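You operate a simulated robot arm through the tools that you are given. There is no shell and no other tool. Be economical: measure what you need, move in short steps, check, and stop when the job is done.

You are at the controls of a simulated robot arm. One attempt, no reset.

Task
Start the extract and bring its needle into the green.
Fine: isolator on and damper open first; use the speed dial; press the alarm button last, so that the red lamp is out.

It is judged by the outcome, as a careful person would: the job done as asked, and still so three seconds after it is handed in. It fails if anything else is knocked over, pushed out of place, dropped, spilled or broken.

Robot
A 6-joint arm with a two-finger parallel gripper, fixed in place. Base frame: the origin is at the foot of the arm, x ahead of it, y to its left, z up. Readings come in m, degrees, newtons and seconds.
With the tool pointing down near the work surface it reaches from about 0.1 to 0.62 m from the base axis. Its first joint turns from -166.0 to 166.0 degrees. Payload 4.1 kg.
The tool frame sits at the grasp point between the pads (the TCP): z along the fingers, y along the line on which they close. The tips reach 0.023 m beyond it. The gripper opens to 0.094 m. The fingers are 0.038 m wide and 0.01 m thick; the gripper's body (0.054 by 0.096 m) begins 0.039 m behind the TCP.
Orientation is that of the tool frame in the base frame, as [roll, pitch, yaw] about the fixed x, y, z axes, in that order (R = Rz(yaw) Ry(pitch) Rx(roll)). With the fingers straight down and closing along the base's y, the tool's x points along the base's -x, its y along +y and its z along -z.

Tools
- The arm moves only by the tool apply_moves. Its argument "series" is a list of rows, each a list of 7 numbers: the shift along the tool's x, y, z in m, then the turn, a rotation vector about the tool's x, y, z in degrees, then the gripper command, from -1 (shut) to 1 (fully open), values between in proportion. In form: [[x, y, z, ax, ay, az, grip], ...]. A call has 1 to 8 rows; each row is the pose to reach, as a shift and turn from the pose commanded when the call began, along the tool's axes at that moment. Rows are played at 5 a second. More than 0.05 m and 8.6 degrees between two rows, or a gripper value outside its range, and nothing of the call is played. Where a pose cannot be reached the arm comes as near as it can. A force on the tool above 40 N (or 10 N above the force at the start of the call, whichever is more), or a blocked arm, ends the call early, and 0.2 s more pass. The fingers move at their own pace (about 0.045 m/s each) and stop on an object; they squeeze with about 37 N. The grip force told is the motor's: it shows also when the fingers shut on nothing. Time passes only in rows, and 0.2 s behind the last, so rows that repeat a pose let the fingers close. The reply holds the time, the measured pose of the TCP, the force on the tool along the base axes, the opening and the grip force, in the units named above and with some noise, with the torque about the TCP (base axes, N m) and any sound that the robot's microphone picked up.
- Cameras (640 x 400 px; columns grow to the right, rows downward): "scene" is fixed at [0.2217, -0.6497, 1.8075]; the picture's right is [0.93, -0.36, 0.00], its down [-0.12, -0.32, -0.94] and it looks along [0.34, 0.88, -0.35] (base axes); focal length 338 px, centre (320, 200). "wrist" rides on the gripper at [0.087, 0.016, -0.074] in the tool frame; the picture's right is [-0.18, 0.98, 0.00], its down [-0.58, -0.11, -0.81] and it looks along [-0.79, -0.15, 0.59] (tool axes); focal length 243 px, centre (320, 200). There is no depth. A picture from a camera that has moved, and an enlarged one, comes with that camera's place and axes in the base frame and with its lens.
- capture(camera): a new picture of that camera. The clock stands still meanwhile.
- slide_trunk(by): slides the trunk up (or, below 0, down) by that many m; the arm rides with it, the base frame stays. It gives what a move gives, with no picture.
- close_up(camera, box): a new picture of the part [left, top, right, bottom] of that camera's present view, enlarged. The clock stands still meanwhile.
- finish_job(): hands the job in; it is judged then, once.

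Work in short steps. Places have to be worked out from the pictures, the camera data and where the tool is seen: move nearer, look again, correct. Check each grasp and each placing, and mend what went wrong. You have 120 turns and 68 pictures in all, those below and enlarged ones among them. Open the gripper and draw the arm clear of the work before you hand the job in, unless the task says otherwise; then end with one line.

The tools are called after "Emit:" as a command line: name --pt "numbers of a row" for each row, then --argument value for the rest, lists and objects as JSON in quotes. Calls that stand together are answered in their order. apply_moves: Moves the arm, as the interface text tells. Its arguments: {"type":"object","properties":{"series":{"type":"array"}},"required":["series"]} The other tools are called the same way: slide_trunk (by) slides the trunk up or down; capture (camera) takes a picture; close_up (camera, box) takes an enlarged picture of a part of a camera's view; finish_job () hands the job in.

At the start:

```text
t: 0.0
tool_pos: [0.2406, 0.2324, 1.4505]
orientation: [-180.0, 0.0, -180.0]
ft_force: [0.7, -0.2, 1.4]
wrist_torque: [0.01, 0.01, 0.01]
opening: 0.0939
finger_force: 0.0
trunk travel left (down, up): [-0.577, 0.013]
```

scene: 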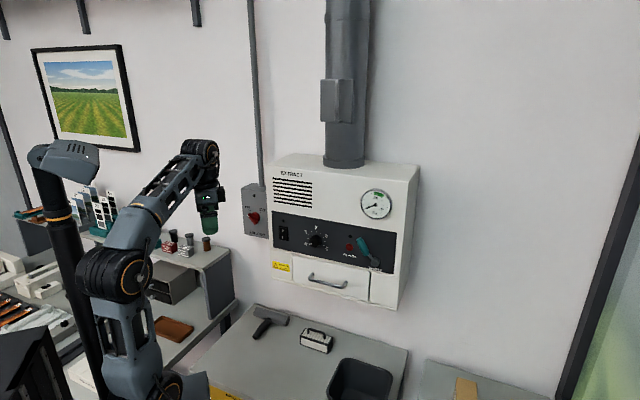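
wrist: 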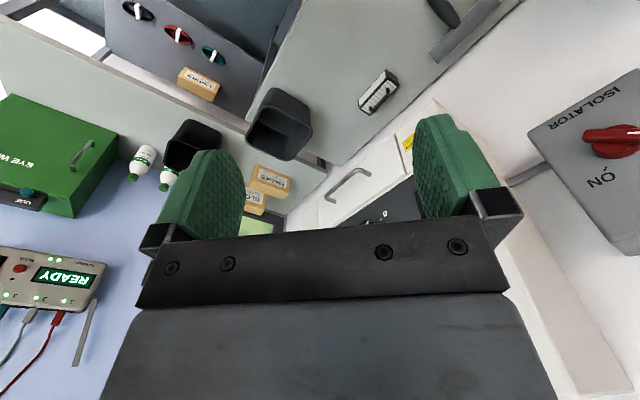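

I start by enlarging the extract unit and isolator in the scene view to read the controls.

Emit:
close_up --camera "scene" --box '[230, 140, 430, 310]'

Emit:
close_up --camera "scene" --box '[300, 60, 400, 170]'

Emit:
close_up --camera "scene" --box '[265, 205, 395, 285]'

```text
2.35 times, centred on (330, 225) of scene
camera zoom: at [0.2217, -0.6497, 1.8075], right [0.93, -0.36, 0.0], down [-0.12, -0.32, -0.94], along [0.34, 0.88, -0.35], focal length 795 px, centre (296, 141)
```

zoom: 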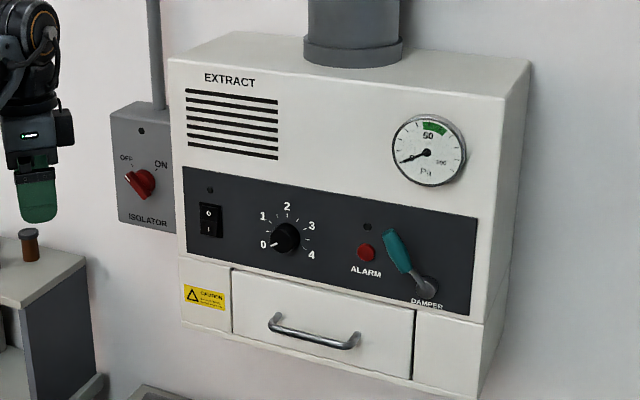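

```text
3.64 times, centred on (350, 115) of scene
camera zoom: at [0.2217, -0.6497, 1.8075], right [0.93, -0.36, 0.0], down [-0.12, -0.32, -0.94], along [0.34, 0.88, -0.35], focal length 1229 px, centre (211, 509)
```

zoom: 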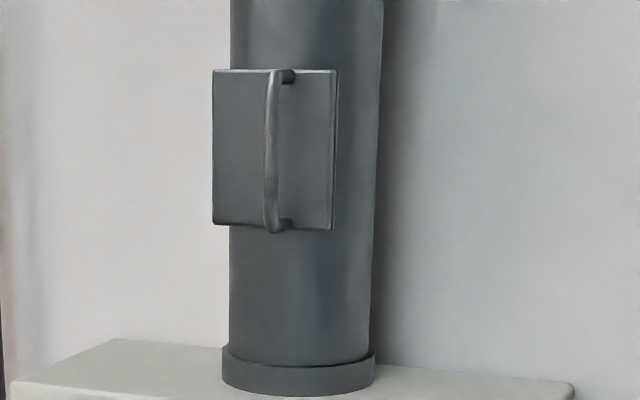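

```text
4.92 times, centred on (330, 245) of scene
camera zoom: at [0.2217, -0.6497, 1.8075], right [0.93, -0.36, 0.0], down [-0.12, -0.32, -0.94], along [0.34, 0.88, -0.35], focal length 1664 px, centre (271, -22)
```

zoom: 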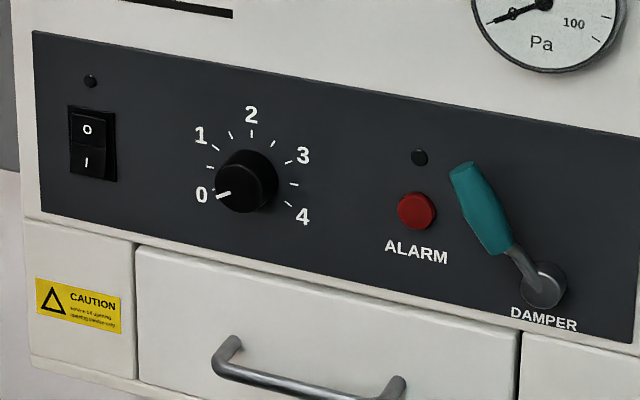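

The readings place the extract wall square to the 45° azimuth. Working in wall axes (f into the wall, r to the right), the isolator knob is near f 0.70, r −0.11, z 1.29. The panel is at about f 0.6: rocker r 0.07, dial 0.20, alarm 0.32, damper 0.40. I'll yaw the tool so that its x ends up upward once it is pitched toward the wall.

Emit:
apply_moves --pt "0 0 0 0 0 8.4375 1" --pt "0 0 0 0 0 16.875 1" --pt "0 0 0 0 0 25.3125 1" --pt "0 0 0 0 0 33.75 1" --pt "0 0 0 0 0 42.1875 1" --pt "0 0 0 0 0 50.625 1" --pt "0 0 0 0 0 59.0625 1" --pt "0 0 0 0 0 67.5 1"

Emit:
apply_moves --pt "0 0 0 0 0 8.4375 1" --pt "0 0 0 0 0 16.875 1" --pt "0 0 0 0 0 25.3125 1" --pt "0 0 0 0 0 33.75 1" --pt "0 0 0 0 0 42.1875 1" --pt "0 0 0 0 0 50.625 1" --pt "0 0 0 0 0 59.0625 1" --pt "0 0 0 0 0 67.5 1"

```text
t: 1.8
tool_pos: [0.2398, 0.2316, 1.4504]
orientation: [179.9, 0.0, 112.4]
ft_force: [0.1, 0.1, 0.0]
wrist_torque: [-0.02, -0.02, -0.02]
opening: 0.0941
finger_force: 0.1
trunk travel left (down, up): [-0.577, 0.013]
```

```text
t: 3.6
tool_pos: [0.2878, 0.1762, 1.4499]
orientation: [179.9, 0.0, 45.3]
ft_force: [0.4, -1.2, -0.2]
wrist_torque: [-0.06, 0.01, -0.01]
opening: 0.0939
finger_force: 0.0
out of reach, approached as far as the arm can: row 7, 8
trunk travel left (down, up): [-0.577, 0.013]
```

The last wrist joint reached its limit, so I'll use the opposite roll (tool x downward, camera below), which is mid-range for that joint. I turn back by 180°.

Emit:
apply_moves --pt "0 0 0 0 0 -8.5 1" --pt "0 0 0 0 0 -17 1" --pt "0 0 0 0 0 -25.5 1" --pt "0 0 0 0 0 -34 1" --pt "0 0 0 0 0 -42.5 1" --pt "0 0 0 0 0 -51 1" --pt "0 0 0 0 0 -59.5 1" --pt "0 0 0 0 0 -68 1"

Emit:
apply_moves --pt "0 0 0 0 0 -8.5 1" --pt "0 0 0 0 0 -17 1" --pt "0 0 0 0 0 -25.5 1" --pt "0 0 0 0 0 -34 1" --pt "0 0 0 0 0 -42.5 1" --pt "0 0 0 0 0 -51 1" --pt "0 0 0 0 0 -59.5 1" --pt "0 0 0 0 0 -68 1"

Emit:
apply_moves --pt "0 0 0 0 0 -8.5 1" --pt "0 0 0 0 0 -17 1" --pt "0 0 0 0 0 -25.5 1" --pt "0 0 0 0 0 -34 1" --pt "0 0 0 0 0 -42.5 1" --pt "0 0 0 0 0 -44 1"

```text
t: 5.4
tool_pos: [0.2878, 0.1797, 1.4495]
orientation: [179.9, 0.0, 113.1]
ft_force: [0.1, -0.3, -0.3]
wrist_torque: [-0.01, -0.02, 0.03]
opening: 0.0942
finger_force: 0.0
trunk travel left (down, up): [-0.577, 0.013]
```

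```text
t: 7.2
tool_pos: [0.2875, 0.1789, 1.4493]
orientation: [-180.0, 0.2, -178.9]
ft_force: [-0.2, 0.2, -0.5]
wrist_torque: [-0.01, 0.02, -0.04]
opening: 0.0941
finger_force: 0.1
trunk travel left (down, up): [-0.577, 0.013]
```

```text
t: 8.6
tool_pos: [0.2875, 0.1795, 1.4497]
orientation: [-179.9, 0.1, -134.8]
ft_force: [-0.5, -0.2, 0.2]
wrist_torque: [0.01, -0.02, -0.01]
opening: 0.0939
finger_force: 0.1
trunk travel left (down, up): [-0.577, 0.013]
```

Yaw is right (tool x away from the wall). Now I pitch the tool up 45° while moving slightly forward.

Emit:
apply_moves --pt "-0.01 0 0 0 -7.5 0 1" --pt "-0.02 0 0 0 -15 0 1" --pt "-0.03 0 0 0 -22.5 0 1" --pt "-0.04 0 0 0 -30 0 1" --pt "-0.05 0 0 0 -37.5 0 1" --pt "-0.06 0 0 0 -45 0 1"

Emit:
apply_moves --pt "-0.007 0 0.007 0 -7.5 0 1" --pt "-0.014 0 0.014 0 -15 0 1" --pt "-0.021 0 0.021 0 -22.5 0 1" --pt "-0.028 0 0.028 0 -30 0 1" --pt "-0.035 0 0.035 0 -37.5 0 1" --pt "-0.042 0 0.042 0 -45 0 1"

Emit:
capture --camera "wrist"

Emit:
capture --camera "scene"

```text
t: 10.0
tool_pos: [0.3299, 0.2216, 1.4494]
orientation: [-179.9, 45.2, -134.8]
ft_force: [0.4, 0.9, 0.1]
wrist_torque: [-0.01, -0.01, -0.02]
opening: 0.0941
finger_force: 0.2
trunk travel left (down, up): [-0.577, 0.013]
```

```text
t: 11.4
tool_pos: [0.3659, 0.2624, 1.4511]
orientation: [-179.2, 86.0, -133.1]
ft_force: [0.6, 0.3, 0.3]
wrist_torque: [-0.01, 0.02, 0.0]
opening: 0.094
finger_force: 0.0
out of reach, approached as far as the arm can: row 6
trunk travel left (down, up): [-0.577, 0.013]
```

```text
62 pictures are left
camera wrist: at [0.2978, 0.2152, 1.3682], right [-0.7, 0.69, 0.18], down [-0.45, -0.62, 0.64], along [0.55, 0.36, 0.75], focal length 243 px, centre (320, 200)
```

wrist: 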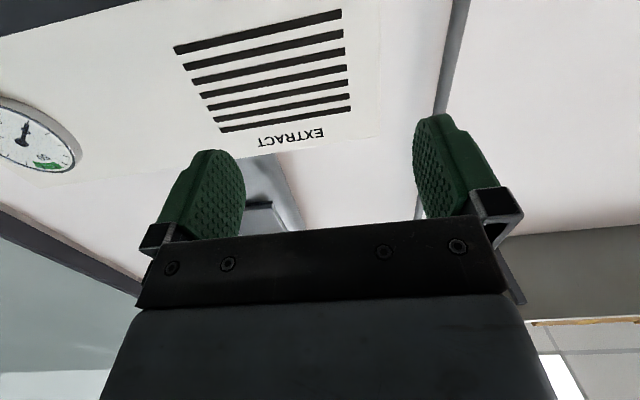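

```text
61 pictures are left
```

scene: 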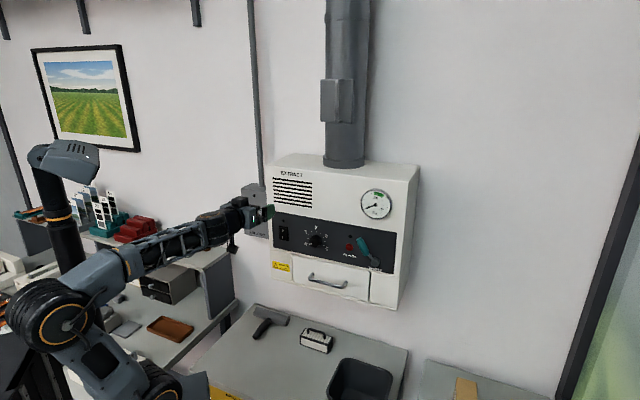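

The tool is pitched to 86°, with the wrist almost straight (near its limit). I'll lower the trunk to put the TCP at panel height, which should also let me steepen the forearm.

Emit:
slide_trunk --by -0.16

Emit:
capture --camera "wrist"

Emit:
capture --camera "scene"

```text
t: 13.2
tool_pos: [0.3651, 0.2626, 1.2915]
orientation: [-179.8, 86.0, -133.6]
ft_force: [-0.5, 0.9, -0.2]
wrist_torque: [0.04, 0.0, 0.01]
opening: 0.0942
finger_force: 0.0
trunk travel left (down, up): [-0.417, 0.173]
```

```text
60 pictures are left
camera wrist: at [0.2976, 0.2152, 1.2087], right [-0.7, 0.69, 0.18], down [-0.45, -0.63, 0.64], along [0.55, 0.36, 0.75], focal length 243 px, centre (320, 200)
```

wrist: 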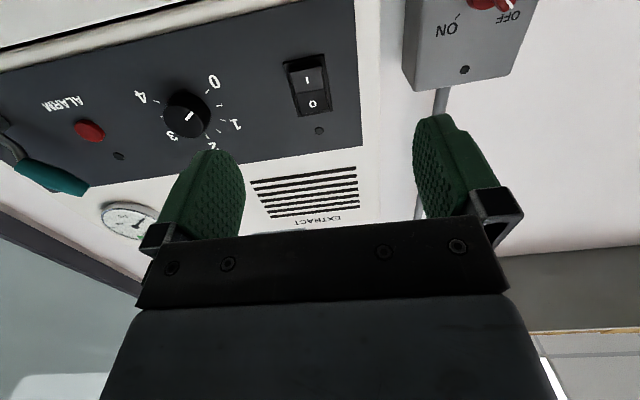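

```text
59 pictures are left
```

scene: 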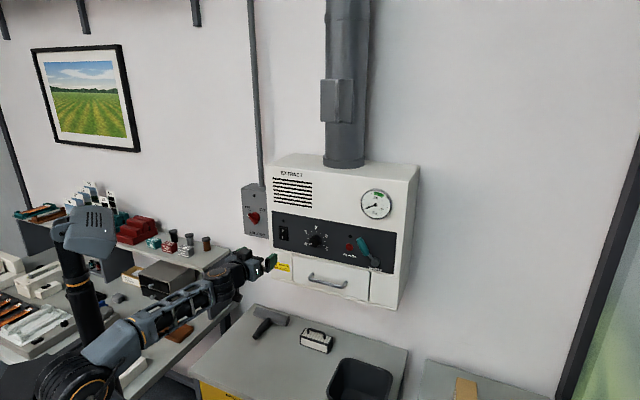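

Combining both views, I get the dial front at f 0.583, r 0.209, z 1.308 and the rocker at r 0.085, z 1.305. I now level the tool and move left to the isolator's line (r −0.106), staying back from it.

Emit:
apply_moves --pt "0 0.03 0.01 0 -0.7 0 1" --pt "0 0.07 0.02 0 -1.5 0 1" --pt "0 0.11 0.03 0 -2.5 0 1" --pt "0 0.15 0.04 0 -3.2 0 1" --pt "0 0.179 0.05 0 -4 0 1" --pt "0 0.179 0.05 0 -4 0 1"

Emit:
capture --camera "wrist"

```text
t: 14.6
tool_pos: [0.2719, 0.423, 1.2871]
orientation: [145.4, 90.0, -168.3]
ft_force: [-0.9, 0.9, 0.0]
wrist_torque: [0.01, 0.01, 0.0]
opening: 0.0942
finger_force: 0.0
trunk travel left (down, up): [-0.417, 0.173]
```

```text
58 pictures are left
camera wrist: at [0.2072, 0.3801, 1.1997], right [-0.71, 0.68, 0.18], down [-0.48, -0.66, 0.58], along [0.52, 0.32, 0.79], focal length 243 px, centre (320, 200)
```

wrist: 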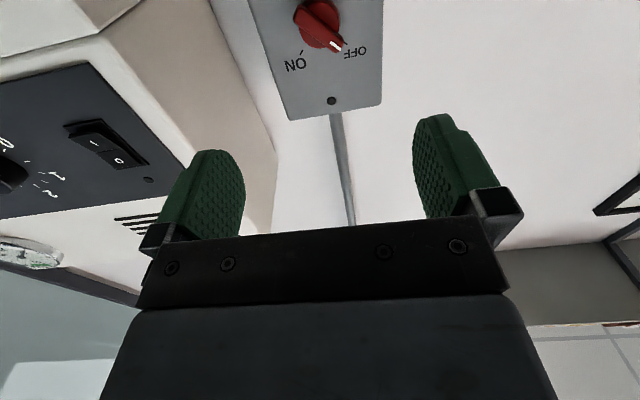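

The tool is level and the reach is fine. I take a closer look at the knob's bar direction before rolling the gripper.

Emit:
close_up --camera "wrist" --box '[250, 0, 400, 100]'

Emit:
close_up --camera "scene" --box '[230, 175, 290, 245]'

```text
4.00 times, centred on (325, 50) of wrist
camera zoom: at [0.2072, 0.3801, 1.1997], right [-0.71, 0.68, 0.18], down [-0.48, -0.66, 0.58], along [0.52, 0.32, 0.79], focal length 970 px, centre (300, 800)
```

zoom: 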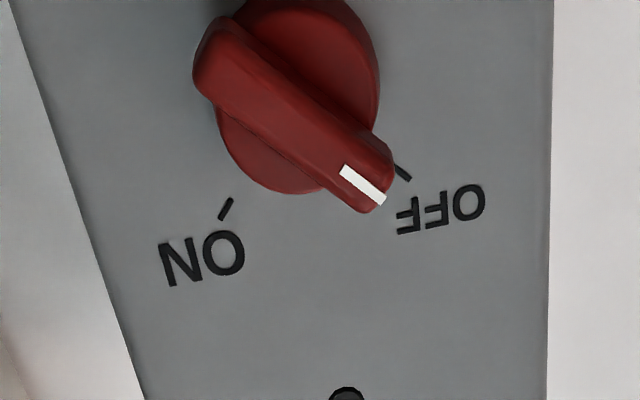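

```text
5.71 times, centred on (260, 210) of scene
camera zoom: at [0.2217, -0.6497, 1.8075], right [0.93, -0.36, 0.0], down [-0.12, -0.32, -0.94], along [0.34, 0.88, -0.35], focal length 1931 px, centre (663, 143)
```

zoom: 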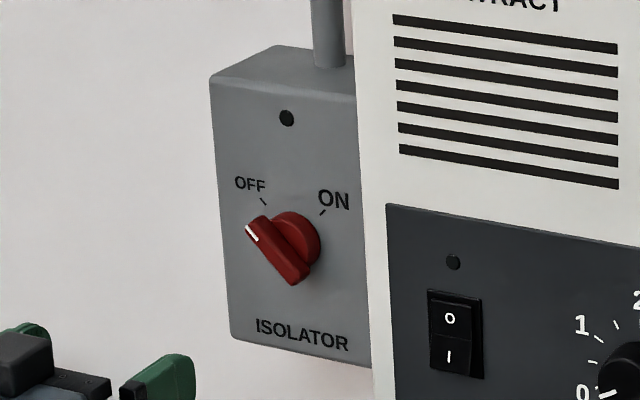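

Bar at 45° toward OFF, centred near f 0.70, r −0.112, z 1.288. I roll −45° and advance partway.

Emit:
apply_moves --pt "0 0.001 0.01 0 0 -7.5 0.3" --pt "0 0.002 0.03 0 0 -15 0.3" --pt "0 0.003 0.06 0 0 -22.5 0.3" --pt "0 0.004 0.09 0 0 -30 0.3" --pt "0 0.005 0.12 0 0 -37.5 0.3" --pt "0 0.005 0.14 0 0 -45 0.3" --pt "0 0.005 0.14 0 0 -45 0.3"

Emit:
capture --camera "wrist"

Emit:
close_up --camera "scene" --box '[210, 165, 300, 255]'

```text
t: 16.2
tool_pos: [0.3668, 0.5285, 1.2888]
orientation: [-90.0, 44.9, -43.8]
ft_force: [0.1, -0.9, -0.2]
wrist_torque: [0.03, -0.02, 0.0]
opening: 0.0611
finger_force: 0.0
trunk travel left (down, up): [-0.417, 0.173]
```

```text
55 pictures are left
camera wrist: at [0.3493, 0.439, 1.2146], right [-0.59, 0.57, -0.57], down [-0.8, -0.35, 0.49], along [0.08, 0.74, 0.66], focal length 243 px, centre (320, 200)
```

wrist: 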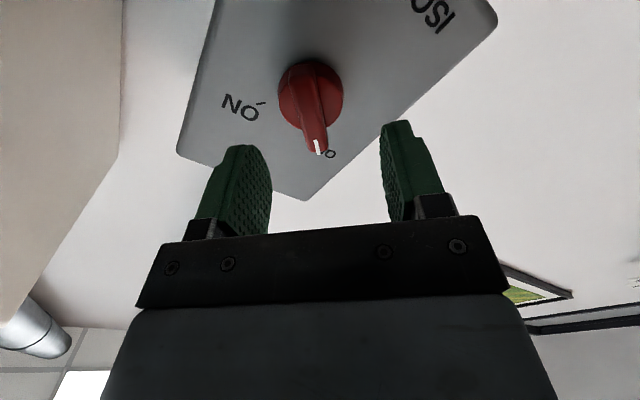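

```text
4.44 times, centred on (255, 210) of scene
camera zoom: at [0.2217, -0.6497, 1.8075], right [0.93, -0.36, 0.0], down [-0.12, -0.32, -0.94], along [0.34, 0.88, -0.35], focal length 1502 px, centre (609, 156)
```

zoom: 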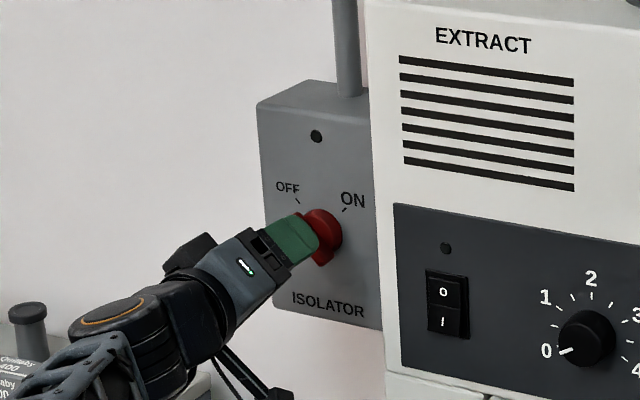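

The bar is aligned and centred between the fingers (computed r −0.114, z 1.292 against TCP −0.114, 1.289). I advance 5 cm, watching the force.

Emit:
apply_moves --pt "-0.001 0 0.015 0 0 0 0.3" --pt "-0.002 0 0.03 0 0 0 0.3" --pt "-0.002 0 0.04 0 0 0 0.3" --pt "-0.002 0 0.05 0 0 0 0.3"

Emit:
capture --camera "wrist"

```text
t: 17.2
tool_pos: [0.3999, 0.5653, 1.2876]
orientation: [-90.0, 45.1, -43.7]
ft_force: [0.1, -0.4, 0.4]
wrist_torque: [-0.01, 0.01, -0.02]
opening: 0.061
finger_force: 0.1
trunk travel left (down, up): [-0.417, 0.173]
```

```text
53 pictures are left
camera wrist: at [0.3821, 0.4759, 1.2147], right [-0.6, 0.57, -0.57], down [-0.8, -0.35, 0.49], along [0.08, 0.74, 0.66], focal length 243 px, centre (320, 200)
```

wrist: 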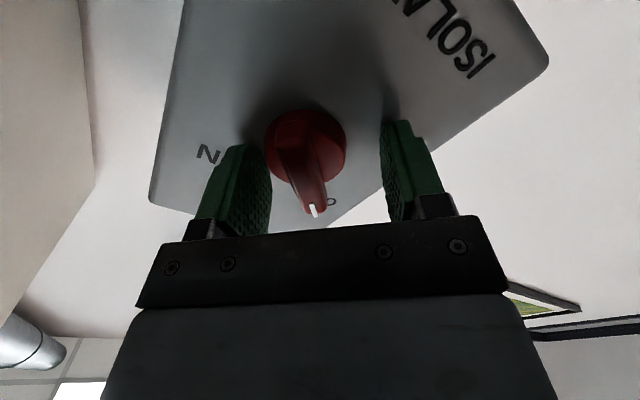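

The bar sits about 6–8 mm toward the tool's −y side; I shift, advance a little and close.

Emit:
apply_moves --pt "-0.001 -0.006 0.002 0 0 0 0.3" --pt "-0.001 -0.006 0.005 0 0 0 0.3" --pt "-0.001 -0.006 0.005 0 0 0 -0.4" --pt "-0.001 -0.006 0.005 0 0 0 -1" --pt "-0.001 -0.006 0.005 0 0 0 -1" --pt "-0.001 -0.006 0.005 0 0 0 -1"

Emit:
capture --camera "wrist"

```text
t: 18.6
tool_pos: [0.4029, 0.5639, 1.2942]
orientation: [-89.7, 45.0, -43.6]
ft_force: [-14.7, -23.2, -8.9]
wrist_torque: [-0.07, -0.18, -1.87]
opening: 0.0421
finger_force: 36.1
trunk travel left (down, up): [-0.417, 0.173]
```

```text
52 pictures are left
camera wrist: at [0.3853, 0.4742, 1.2211], right [-0.6, 0.57, -0.56], down [-0.8, -0.35, 0.49], along [0.08, 0.74, 0.67], focal length 243 px, centre (320, 200)
```

wrist: 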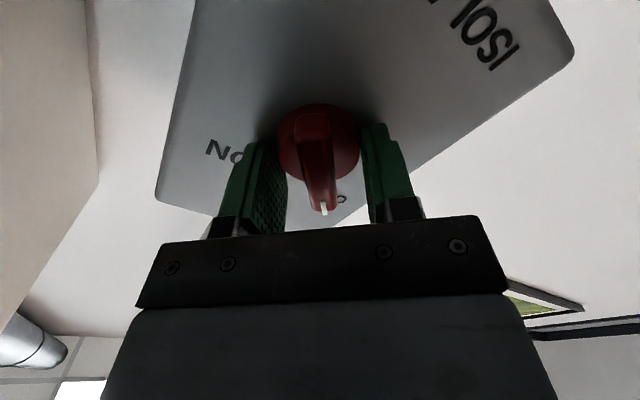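

The fingers closed on the 42 mm disk under the bar. I open, back off 12 mm, and close on the bar itself.

Emit:
apply_moves --pt "0 0 0 0 0 0 0.2" --pt "0 0 -0.004 0 0 0 0.2" --pt "0 0 -0.012 0 0 0 0.2" --pt "0 0 -0.012 0 0 0 -0.5" --pt "0 0 -0.012 0 0 0 -1" --pt "0 0 -0.012 0 0 0 -1" --pt "0 0 -0.012 0 0 0 -1" --pt "0 0 -0.012 0 0 0 -1"

Emit:
capture --camera "wrist"

```text
t: 20.4
tool_pos: [0.3951, 0.5568, 1.2955]
orientation: [-90.0, 45.0, -43.7]
ft_force: [4.9, 5.4, 10.3]
wrist_torque: [0.3, -0.35, 0.4]
opening: 0.0396
finger_force: 45.3
trunk travel left (down, up): [-0.417, 0.173]
```

```text
51 pictures are left
camera wrist: at [0.3786, 0.4678, 1.2207], right [-0.59, 0.57, -0.56], down [-0.8, -0.35, 0.49], along [0.08, 0.74, 0.67], focal length 243 px, centre (320, 200)
```

wrist: 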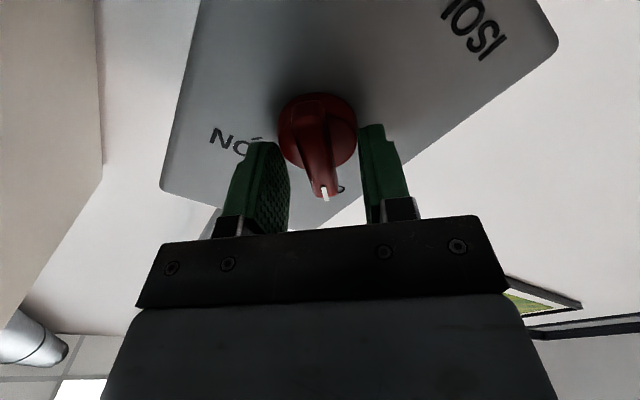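

Still catching the disk's edge; I back off another 11 mm and close again.

Emit:
apply_moves --pt "0 0 0 0 0 0 0.2" --pt "0 0 -0.004 0 0 0 0.2" --pt "0 0 -0.011 0 0 0 0.2" --pt "0 0 -0.011 0 0 0 -0.5" --pt "0 0 -0.011 0 0 0 -1" --pt "0 0 -0.011 0 0 0 -1" --pt "0 0 -0.011 0 0 0 -1" --pt "0 0 -0.011 0 0 0 -1"

Emit:
capture --camera "wrist"

```text
t: 22.2
tool_pos: [0.3891, 0.5493, 1.2936]
orientation: [-90.0, 45.0, -43.9]
ft_force: [-0.9, 0.7, -0.8]
wrist_torque: [0.11, -0.12, -0.37]
opening: 0.0139
finger_force: 44.8
trunk travel left (down, up): [-0.417, 0.173]
```

```text
50 pictures are left
camera wrist: at [0.3717, 0.46, 1.22], right [-0.59, 0.57, -0.57], down [-0.8, -0.35, 0.49], along [0.08, 0.74, 0.67], focal length 243 px, centre (320, 200)
```

wrist: 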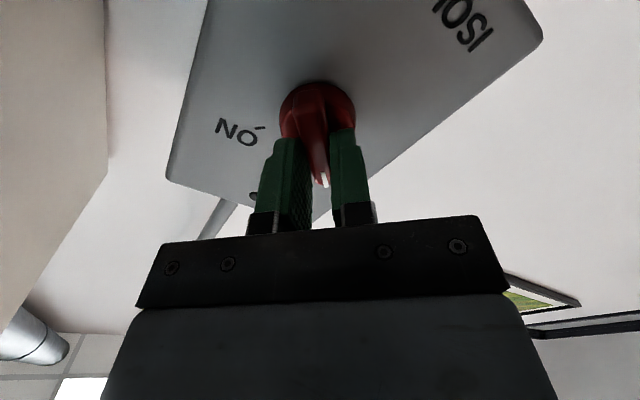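

The bar is now held (14 mm). I turn it clockwise toward ON, in two steps.

Emit:
apply_moves --pt "0 0 0 0 0 7.5 -1" --pt "0 0 0 0 0 15 -1" --pt "0 0 0 0 0 22.5 -1" --pt "0 0 0 0 0 30 -1" --pt "0 0 0 0 0 37.5 -1" --pt "0 0 0 0 0 45 -1"

Emit:
apply_moves --pt "0 0 0 0 0 7.5 -1" --pt "0 0 0 0 0 15 -1" --pt "0 0 0 0 0 22.5 -1" --pt "0 0 0 0 0 30 -1" --pt "0 0 0 0 0 37.5 -1" --pt "0 0 0 0 0 45 -1"

Emit:
capture --camera "wrist"

```text
t: 23.6
tool_pos: [0.3911, 0.5469, 1.2955]
orientation: [62.8, 89.9, 108.7]
ft_force: [9.7, -5.4, 7.5]
wrist_torque: [0.74, -0.84, -0.67]
opening: 0.0139
finger_force: 45.0
trunk travel left (down, up): [-0.417, 0.173]
```

```text
t: 25.0
tool_pos: [0.3938, 0.5428, 1.2938]
orientation: [90.0, 44.8, 135.6]
ft_force: [15.2, -22.8, 2.0]
wrist_torque: [0.2, -0.72, -1.45]
opening: 0.0138
finger_force: 45.5
trunk travel left (down, up): [-0.417, 0.173]
```

```text
49 pictures are left
camera wrist: at [0.2883, 0.5406, 1.2431], right [-0.4, 0.39, 0.83], down [-0.21, -0.92, 0.33], along [0.89, -0.04, 0.45], focal length 243 px, centre (320, 200)
```

wrist: 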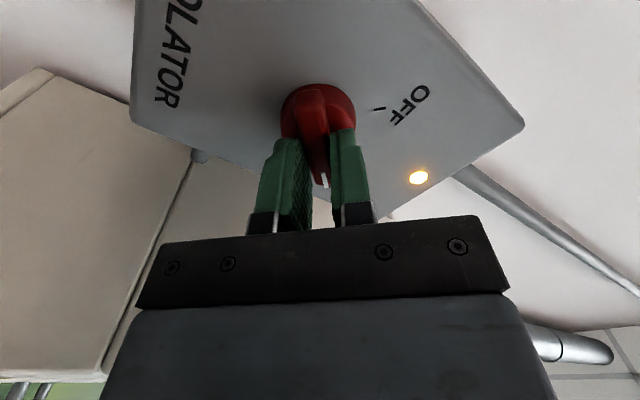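

The isolator lamp is lit: ON. I release, back off 12 cm, then roll back to upright.

Emit:
apply_moves --pt "0 0 0 0 0 0 0" --pt "0 0 0 0 0 0 0.3" --pt "0 0 -0.02 0 0 0 0.3" --pt "0 0 -0.05 0 0 0 0.3" --pt "0 0 -0.09 0 0 0 0.3" --pt "0 0 -0.13 0 0 0 0.3" --pt "0 0 -0.15 0 0 -5 0.3"

Emit:
apply_moves --pt "0 0 0 0 0 -8 0" --pt "0 0 0 0 0 -16 0" --pt "0 0 0 0 0 -24 0" --pt "0 0 0 0 0 -32 0" --pt "0 0 0 0 0 -40 0"

```text
t: 26.6
tool_pos: [0.2854, 0.4395, 1.2935]
orientation: [90.0, 49.9, 136.2]
ft_force: [0.0, -0.7, -0.7]
wrist_torque: [0.0, 0.01, 0.02]
opening: 0.0611
finger_force: 0.1
trunk travel left (down, up): [-0.417, 0.173]
```

```text
t: 27.8
tool_pos: [0.2841, 0.4393, 1.2947]
orientation: [-95.5, 89.9, -49.4]
ft_force: [-0.1, 0.4, -0.6]
wrist_torque: [0.02, -0.01, -0.02]
opening: 0.0469
finger_force: 0.1
trunk travel left (down, up): [-0.417, 0.173]
```

Clear of the isolator. I move right, a bit back, toward the damper to view its markings.

Emit:
apply_moves --pt "0 -0.03 -0.02 0 0 0 0" --pt "0 -0.07 -0.04 0 0 0 0" --pt "0 -0.11 -0.06 0 0 0 0" --pt "0 -0.15 -0.08 0 0 0 0" --pt "0 -0.19 -0.08 0 0 0 0" --pt "0 -0.22 -0.08 0 0 0 0"

Emit:
apply_moves --pt "0 -0.04 0 0 0 0 0" --pt "0 -0.08 0 0 0 0 0" --pt "0 -0.12 0 0 0 0 0" --pt "0 -0.16 0 0 0 0 0" --pt "0 -0.2 0 0 0 0 0" --pt "0 -0.24 0 0 0 0 0"

Emit:
capture --camera "wrist"

```text
t: 29.2
tool_pos: [0.3895, 0.2268, 1.3065]
orientation: [68.1, 80.1, 113.4]
ft_force: [-1.0, 1.7, -3.8]
wrist_torque: [0.03, -0.18, -0.09]
opening: 0.047
finger_force: 0.0
out of reach, approached as far as the arm can: row 4, 5
trunk travel left (down, up): [-0.417, 0.173]
```

```text
t: 30.6
tool_pos: [0.5594, 0.0624, 1.2942]
orientation: [113.5, 90.0, 159.7]
ft_force: [-0.2, -0.4, 0.0]
wrist_torque: [0.0, -0.01, 0.02]
opening: 0.0469
finger_force: 0.1
trunk travel left (down, up): [-0.417, 0.173]
```

```text
48 pictures are left
camera wrist: at [0.4953, 0.0197, 1.207], right [-0.71, 0.68, 0.18], down [-0.48, -0.66, 0.58], along [0.52, 0.32, 0.79], focal length 243 px, centre (320, 200)
```

wrist: 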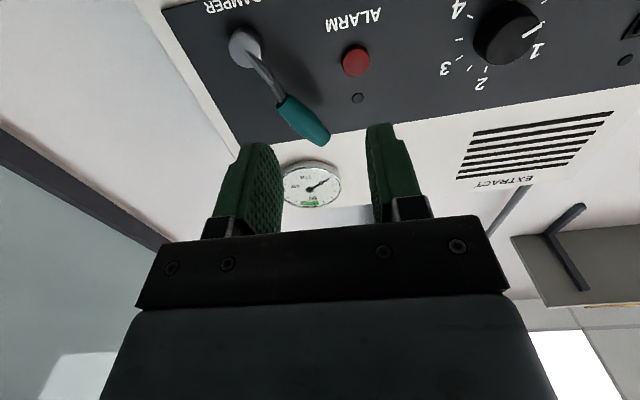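

I take enlarged looks at the damper and its surroundings for OPEN/SHUT marks.

Emit:
close_up --camera "wrist" --box '[160, 0, 400, 150]'

Emit:
close_up --camera "scene" --box '[335, 220, 405, 280]'

```text
2.67 times, centred on (280, 75) of wrist
camera zoom: at [0.4953, 0.0197, 1.207], right [-0.71, 0.68, 0.18], down [-0.48, -0.66, 0.58], along [0.52, 0.32, 0.79], focal length 647 px, centre (427, 533)
```

zoom: 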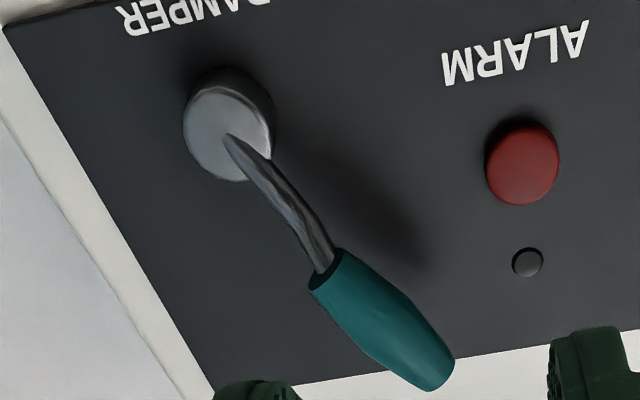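

```text
6.67 times, centred on (370, 250) of scene
camera zoom: at [0.2217, -0.6497, 1.8075], right [0.93, -0.36, 0.0], down [-0.12, -0.32, -0.94], along [0.34, 0.88, -0.35], focal length 2253 px, centre (-13, -133)
```

zoom: 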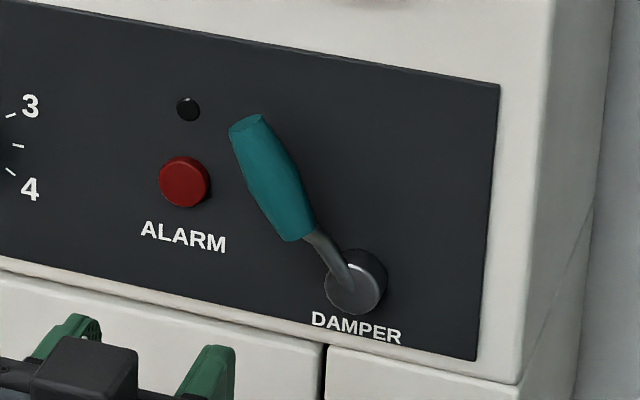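

No marks on the damper; it tilts 30° left: pivot (f .58, r .406, z 1.279), handle centre (f .558, r .373, z 1.336). I'll roll −30° and line up with the handle to grip it, then swing it right.

Emit:
apply_moves --pt "-0.01 -0.005 0.01 0 0 -6 0.15" --pt "-0.02 -0.01 0.02 0 0 -12 0.15" --pt "-0.03 -0.015 0.03 0 0 -18 0.15" --pt "-0.042 -0.0216 0.04 0 0 -24 0.15" --pt "-0.042 -0.0216 0.05 0 0 -30 0.15" --pt "-0.042 -0.0216 0.06 0 0 -30 0.15"

Emit:
capture --camera "wrist"

Emit:
close_up --camera "scene" --box '[315, 200, 415, 290]'

```text
t: 32.0
tool_pos: [0.6184, 0.0918, 1.3361]
orientation: [-90.1, 60.0, -43.9]
ft_force: [-0.6, -0.2, -0.5]
wrist_torque: [-0.01, 0.05, -0.04]
opening: 0.054
finger_force: 0.2
trunk travel left (down, up): [-0.417, 0.173]
```

```text
45 pictures are left
camera wrist: at [0.587, 0.018, 1.2513], right [-0.68, 0.65, -0.33], down [-0.7, -0.45, 0.56], along [0.22, 0.61, 0.76], focal length 243 px, centre (320, 200)
```

wrist: 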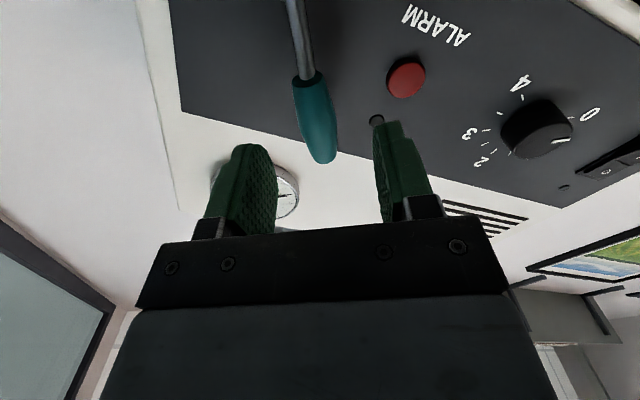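

```text
4.44 times, centred on (365, 245) of scene
camera zoom: at [0.2217, -0.6497, 1.8075], right [0.93, -0.36, 0.0], down [-0.12, -0.32, -0.94], along [0.34, 0.88, -0.35], focal length 1502 px, centre (120, 0)
```

zoom: 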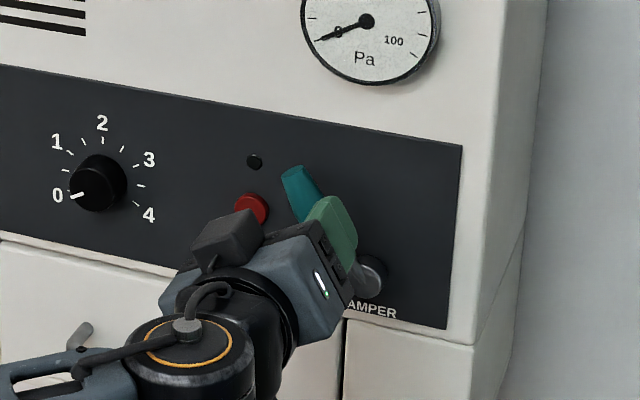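

Handle computed at r .374, z 1.337 — right in line. I advance 5 cm and close on it.

Emit:
apply_moves --pt "0 0 0.02 0 0 0 0.15" --pt "0 0 0.04 0 0 0 0.15" --pt "0 0 0.052 0 0 0 0.15" --pt "0 0 0.052 0 0 0 -0.3" --pt "0 0 0.052 0 0 0 -0.6" --pt "0 0 0.052 0 0 0 -0.9" --pt "0 0 0.052 0 0 0 -0.9"

Emit:
capture --camera "wrist"

```text
t: 33.6
tool_pos: [0.6548, 0.1287, 1.3371]
orientation: [-89.7, 59.9, -43.8]
ft_force: [11.3, -2.4, 11.9]
wrist_torque: [-0.45, -0.1, -0.19]
opening: 0.0214
finger_force: 44.6
trunk travel left (down, up): [-0.417, 0.173]
```

```text
43 pictures are left
camera wrist: at [0.6234, 0.0543, 1.2523], right [-0.68, 0.66, -0.33], down [-0.7, -0.44, 0.56], along [0.22, 0.61, 0.76], focal length 243 px, centre (320, 200)
```

wrist: 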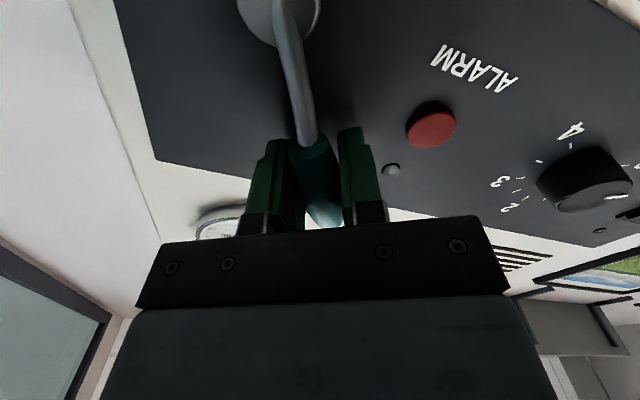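

Handle held (21 mm). I swing it 24° clockwise around the pivot and read the forces.

Emit:
apply_moves --pt "0.0004 -0.007 0 0 0 6 -0.9" --pt "0.0015 -0.0139 0 0 0 12 -0.9" --pt "0.0033 -0.0207 0 0 0 18 -0.9" --pt "0.0058 -0.0273 0 0 0 24 -0.9"

```text
t: 34.6
tool_pos: [0.673, 0.111, 1.3451]
orientation: [-89.7, 84.2, -43.4]
ft_force: [4.4, -1.6, 5.6]
wrist_torque: [0.66, -1.17, 0.27]
opening: 0.0215
finger_force: 44.8
trunk travel left (down, up): [-0.417, 0.173]
```

It moves freely. I continue another 36°.

Emit:
apply_moves --pt "0.0004 -0.007 0 0 0 6 -0.9" --pt "0.0015 -0.0139 0 0 0 12 -0.9" --pt "0.0033 -0.0207 0 0 0 18 -0.9" --pt "0.0058 -0.0273 0 0 0 24 -0.9" --pt "0.009 -0.0335 0 0 0 30 -0.9" --pt "0.0128 -0.0394 0 0 0 36 -0.9"

Emit:
capture --camera "wrist"

Emit:
capture --camera "scene"

```text
t: 36.0
tool_pos: [0.7021, 0.083, 1.3361]
orientation: [89.9, 60.0, 136.1]
ft_force: [-1.1, -1.7, 5.1]
wrist_torque: [0.59, -0.64, -0.46]
opening: 0.0214
finger_force: 45.5
trunk travel left (down, up): [-0.417, 0.173]
```

```text
42 pictures are left
camera wrist: at [0.6074, 0.0677, 1.2686], right [-0.55, 0.52, 0.65], down [-0.28, -0.85, 0.45], along [0.79, 0.06, 0.61], focal length 243 px, centre (320, 200)
```

wrist: 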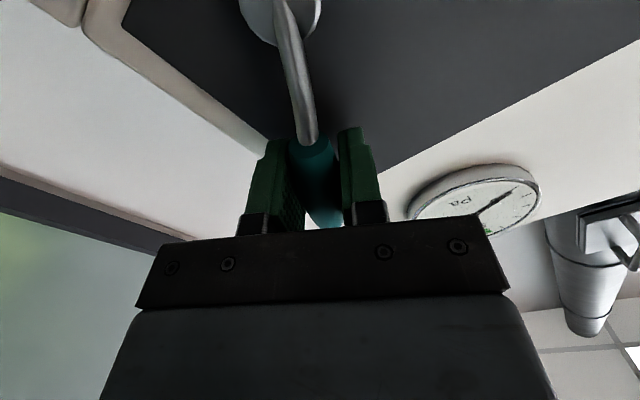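

```text
41 pictures are left
```

scene: 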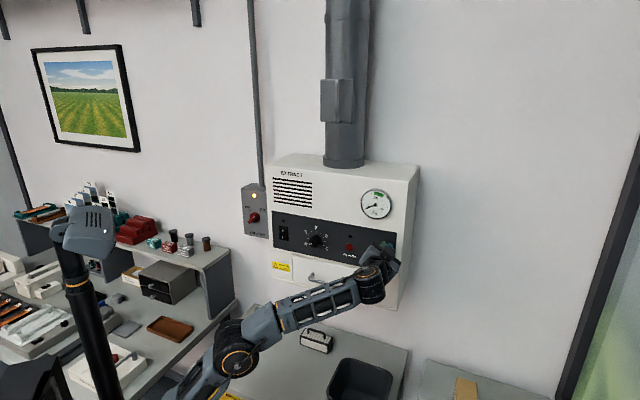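

Still free at 30° right. I go on gently in search of the end stop.

Emit:
apply_moves --pt "0.0004 -0.007 0 0 0 6 -0.9" --pt "0.0015 -0.0139 0 0 0 12 -0.9" --pt "0.0033 -0.0207 0 0 0 18 -0.9"

```text
t: 36.8
tool_pos: [0.701, 0.0822, 1.3337]
orientation: [89.8, 46.8, 137.1]
ft_force: [-38.1, 15.8, -8.4]
wrist_torque: [-1.81, -0.84, 0.48]
opening: 0.0284
finger_force: 44.9
trunk travel left (down, up): [-0.417, 0.173]
stopped in row 3: the force on the tool passed its limit at 43 N (the readings are from after the stop); the commanded pose is now the measured one
```

End stop met at about 30° right, so the lever went from one end to the other. I release and back away.

Emit:
apply_moves --pt "0 0 0 0 0 0 0" --pt "0 0 0 0 0 0 0.3" --pt "0 0 -0.02 0 0 0 0.3" --pt "0 0 -0.05 0 0 0 0.3" --pt "0 0 -0.09 0 0 0 0.3" --pt "0 0 -0.12 0 0 -8 0.3" --pt "0 0 -0.13 0 0 -16 0.3"

Emit:
apply_moves --pt "0 0 0 0 0 -8 -0.5" --pt "0 0 0 0 0 -16 -1" --pt "0 0 0 0 0 -24 -1" --pt "0 0 0 0 0 -30 -1"

Emit:
capture --camera "wrist"

```text
t: 38.4
tool_pos: [0.6197, -0.0187, 1.3308]
orientation: [89.6, 62.2, 136.2]
ft_force: [0.5, -0.5, 0.0]
wrist_torque: [0.04, 0.02, 0.01]
opening: 0.061
finger_force: 0.0
trunk travel left (down, up): [-0.417, 0.173]
```

```text
t: 39.4
tool_pos: [0.6204, -0.0185, 1.3299]
orientation: [-85.4, 87.7, -38.9]
ft_force: [0.4, -0.6, 0.0]
wrist_torque: [0.0, 0.01, 0.01]
opening: 0.0
finger_force: 28.4
trunk travel left (down, up): [-0.417, 0.173]
```

```text
40 pictures are left
camera wrist: at [0.5591, -0.0651, 1.2409], right [-0.72, 0.68, 0.14], down [-0.49, -0.65, 0.58], along [0.49, 0.35, 0.8], focal length 243 px, centre (320, 200)
```

wrist: 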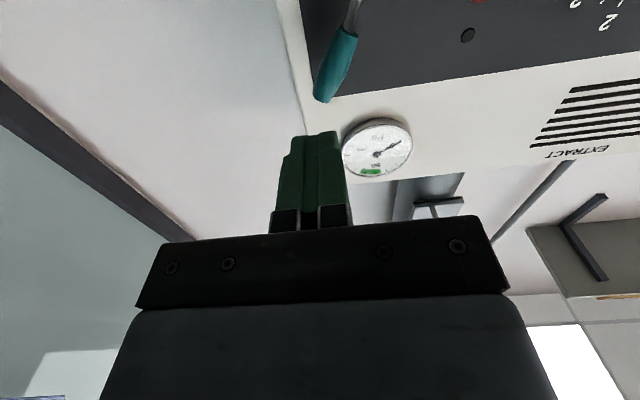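

The lever rests at the right. Next the rocker: to avoid the near-straight wrist when central, I raise the TCP while moving left and then lower the trunk.

Emit:
apply_moves --pt "-0.02 0.04 0 0 0 0 -1" --pt "-0.04 0.08 0 0 0 0 -1" --pt "-0.06 0.12 0 0 0 0 -1" --pt "-0.08 0.16 0 0 0 0 -1" --pt "-0.1 0.2 0 0 0 0 -1"

Emit:
slide_trunk --by -0.14

Emit:
capture --camera "wrist"

```text
t: 40.6
tool_pos: [0.4756, 0.1232, 1.4224]
orientation: [-85.6, 87.9, -39.0]
ft_force: [-0.6, -0.4, 0.4]
wrist_torque: [-0.01, 0.0, 0.0]
opening: 0.0001
finger_force: 37.1
trunk travel left (down, up): [-0.417, 0.173]
```

```text
t: 42.2
tool_pos: [0.4754, 0.1232, 1.2814]
orientation: [-85.0, 87.9, -38.4]
ft_force: [-0.7, 0.1, -1.1]
wrist_torque: [-0.01, -0.02, -0.01]
opening: 0.0
finger_force: 37.3
trunk travel left (down, up): [-0.277, 0.313]
```

```text
39 pictures are left
camera wrist: at [0.4139, 0.0775, 1.1935], right [-0.72, 0.68, 0.15], down [-0.49, -0.65, 0.58], along [0.49, 0.35, 0.8], focal length 243 px, centre (320, 200)
```

wrist: 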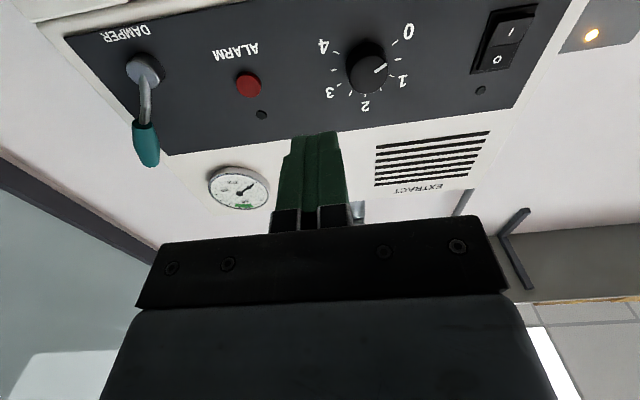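

Good view of the whole panel. I move left to the rocker's line at r ≈ 0.086 and a little closer.

Emit:
apply_moves --pt "0 0.04 0.015 0 0 0 -1" --pt "0 0.08 0.03 0 0 0 -1" --pt "0 0.12 0.045 0 0 0 -1" --pt "0 0.163 0.06 0 0 0 -1" --pt "0 0.163 0.06 0 0 0 -1"

Emit:
capture --camera "wrist"

Emit:
close_up --camera "wrist" --box '[240, 20, 440, 145]'

```text
t: 43.4
tool_pos: [0.3973, 0.2783, 1.2773]
orientation: [-83.9, 87.8, -37.3]
ft_force: [-0.7, -0.5, -0.2]
wrist_torque: [-0.01, -0.02, 0.02]
opening: 0.0
finger_force: 36.5
trunk travel left (down, up): [-0.277, 0.313]
```

```text
38 pictures are left
camera wrist: at [0.3368, 0.2315, 1.1886], right [-0.72, 0.68, 0.15], down [-0.49, -0.65, 0.58], along [0.49, 0.35, 0.8], focal length 243 px, centre (320, 200)
```

wrist: 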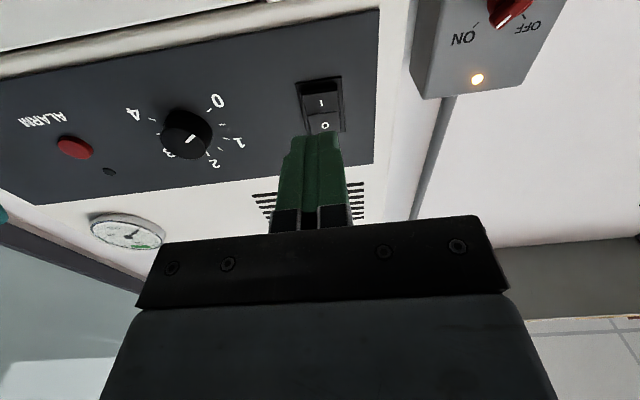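

```text
3.20 times, centred on (340, 82) of wrist
camera zoom: at [0.3368, 0.2315, 1.1886], right [-0.72, 0.68, 0.15], down [-0.49, -0.65, 0.58], along [0.49, 0.35, 0.8], focal length 776 px, centre (256, 576)
```

zoom: 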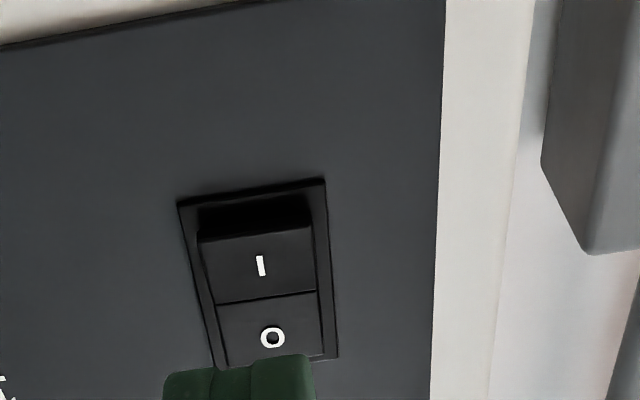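

The isolator lamp is lit, and the rocker's I half (lower one) stands out at r .085, z ≈1.302. I align the closed fingertips with the lower half and push forward.

Emit:
apply_moves --pt "-0.003 0 0.02 0 -1 0 -1" --pt "-0.007 0 0.05 0 -2 0 -1" --pt "-0.01 0 0.07 0 -2 0 -1" --pt "-0.01 0 0.08 0 -2 0 -1"

Emit:
capture --camera "wrist"

```text
t: 44.4
tool_pos: [0.4525, 0.3348, 1.2876]
orientation: [-44.3, 86.9, 2.3]
ft_force: [-5.7, -6.0, -3.9]
wrist_torque: [0.06, -0.03, -0.05]
opening: 0.0
finger_force: 36.9
trunk travel left (down, up): [-0.277, 0.313]
```

```text
36 pictures are left
camera wrist: at [0.3939, 0.2916, 1.1962], right [-0.72, 0.67, 0.15], down [-0.5, -0.66, 0.55], along [0.47, 0.33, 0.82], focal length 243 px, centre (320, 200)
```

wrist: 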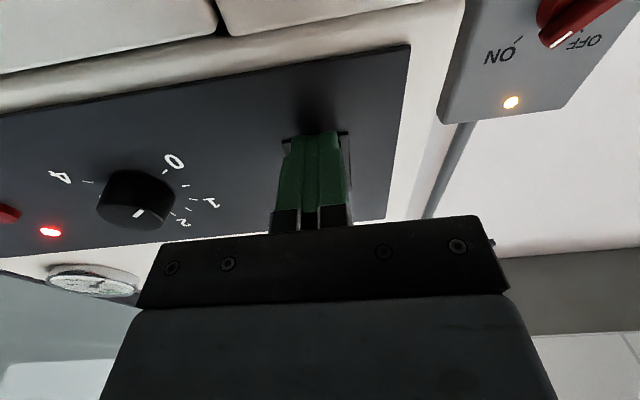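

The alarm lamp came on, so the rocker has switched. I back off and look at it.

Emit:
apply_moves --pt "0 0 -0.03 0 0 0 -1" --pt "0 0 -0.06 0 0 0 -1" --pt "0.005 0 -0.08 0 0 0 -1"

Emit:
capture --camera "wrist"

Emit:
close_up --camera "scene" --box '[265, 180, 405, 280]'

```text
t: 45.2
tool_pos: [0.3981, 0.2771, 1.275]
orientation: [-44.7, 86.8, 2.0]
ft_force: [-0.6, -0.5, 0.2]
wrist_torque: [0.01, 0.02, 0.01]
opening: 0.0
finger_force: 37.3
trunk travel left (down, up): [-0.277, 0.313]
```

```text
35 pictures are left
camera wrist: at [0.3387, 0.2335, 1.1851], right [-0.72, 0.67, 0.15], down [-0.5, -0.66, 0.55], along [0.47, 0.33, 0.82], focal length 243 px, centre (320, 200)
```

wrist: 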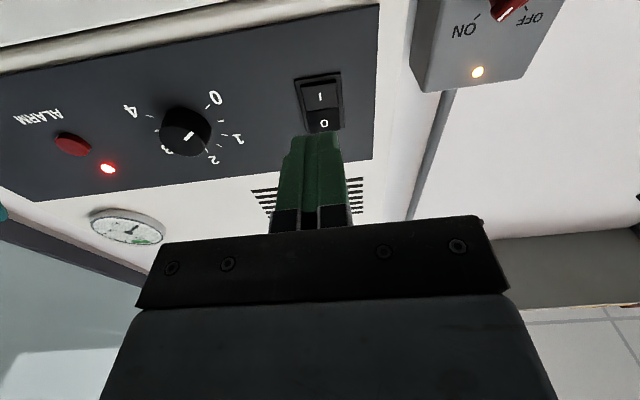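

```text
4.00 times, centred on (335, 230) of scene
camera zoom: at [0.2217, -0.6497, 1.8075], right [0.93, -0.36, 0.0], down [-0.12, -0.32, -0.94], along [0.34, 0.88, -0.35], focal length 1352 px, centre (260, 80)
```

zoom: 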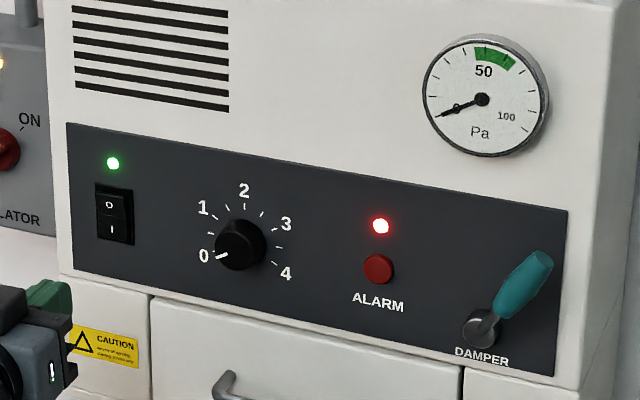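

Power is on, dial still at 0, and the needle at 0 with the red lamp lit. Next the dial at about r .206, z 1.309: I move in front of it, trim the pitch and open the gripper.

Emit:
apply_moves --pt "-0.01 -0.03 0 0 1 0 0.1" --pt "-0.02 -0.07 0 0 2 0 0.2" --pt "-0.03 -0.1 0 0 3 0 0.3" --pt "-0.034 -0.12 0.01 0 3 1 0.3" --pt "-0.034 -0.12 0.01 0 3 1.8 0.3"

Emit:
apply_moves --pt "0 0 0 0 0 -8 0.3" --pt "0 0 0 0 0 -16 0.3" --pt "0 0 0 0 0 -24 0.3" --pt "0 0 0 0 0 -32 0.3" --pt "0 0 0 0 0 -40 0.3" --pt "0 0 0 0 0 -48 0.3" --pt "0 0 0 0 0 -56 0.3" --pt "0 0 0 0 0 -64 0.3"

Emit:
capture --camera "wrist"

```text
t: 46.4
tool_pos: [0.4923, 0.2037, 1.3155]
orientation: [-160.0, 89.1, -113.3]
ft_force: [0.3, 0.3, -0.3]
wrist_torque: [0.03, 0.04, 0.0]
opening: 0.061
finger_force: 0.0
trunk travel left (down, up): [-0.277, 0.313]
```

```text
t: 48.2
tool_pos: [0.491, 0.2031, 1.3168]
orientation: [-91.0, 25.4, -43.7]
ft_force: [0.0, -0.3, 0.3]
wrist_torque: [0.03, -0.02, 0.01]
opening: 0.061
finger_force: 0.1
trunk travel left (down, up): [-0.277, 0.313]
```

```text
33 pictures are left
camera wrist: at [0.4894, 0.0995, 1.2651], right [-0.44, 0.4, -0.81], down [-0.9, -0.25, 0.36], along [-0.06, 0.88, 0.47], focal length 243 px, centre (320, 200)
```

wrist: 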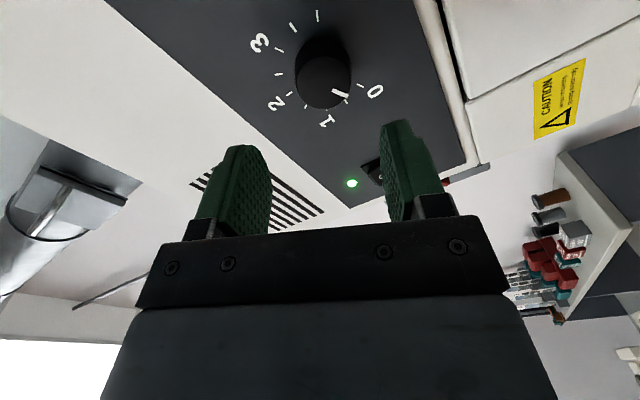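

Knob front computed at r .202, z 1.312; TCP is 5 mm high. I correct and advance 6 cm.

Emit:
apply_moves --pt "0.001 0.003 0.02 0 0 0 0.3" --pt "0.001 0.005 0.04 0 0 0 0.3" --pt "0.001 0.005 0.06 0 0 0 0.3"

Emit:
capture --camera "wrist"

```text
t: 49.0
tool_pos: [0.5299, 0.2496, 1.3122]
orientation: [-90.8, 25.6, -43.7]
ft_force: [0.0, -0.2, 1.0]
wrist_torque: [-0.03, 0.02, 0.03]
opening: 0.0613
finger_force: 0.0
trunk travel left (down, up): [-0.277, 0.313]
```

```text
32 pictures are left
camera wrist: at [0.5292, 0.145, 1.2594], right [-0.44, 0.4, -0.81], down [-0.9, -0.26, 0.36], along [-0.06, 0.88, 0.47], focal length 243 px, centre (320, 200)
```

wrist: 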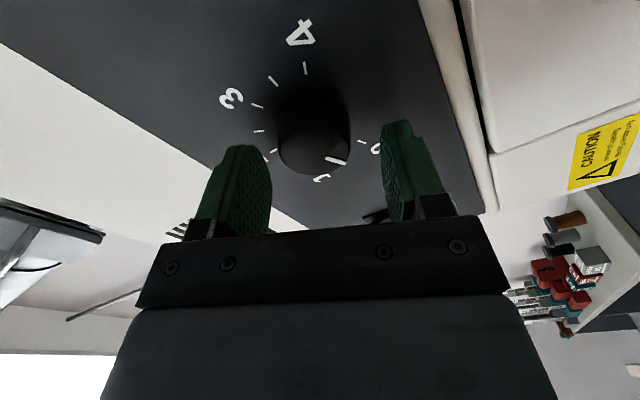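

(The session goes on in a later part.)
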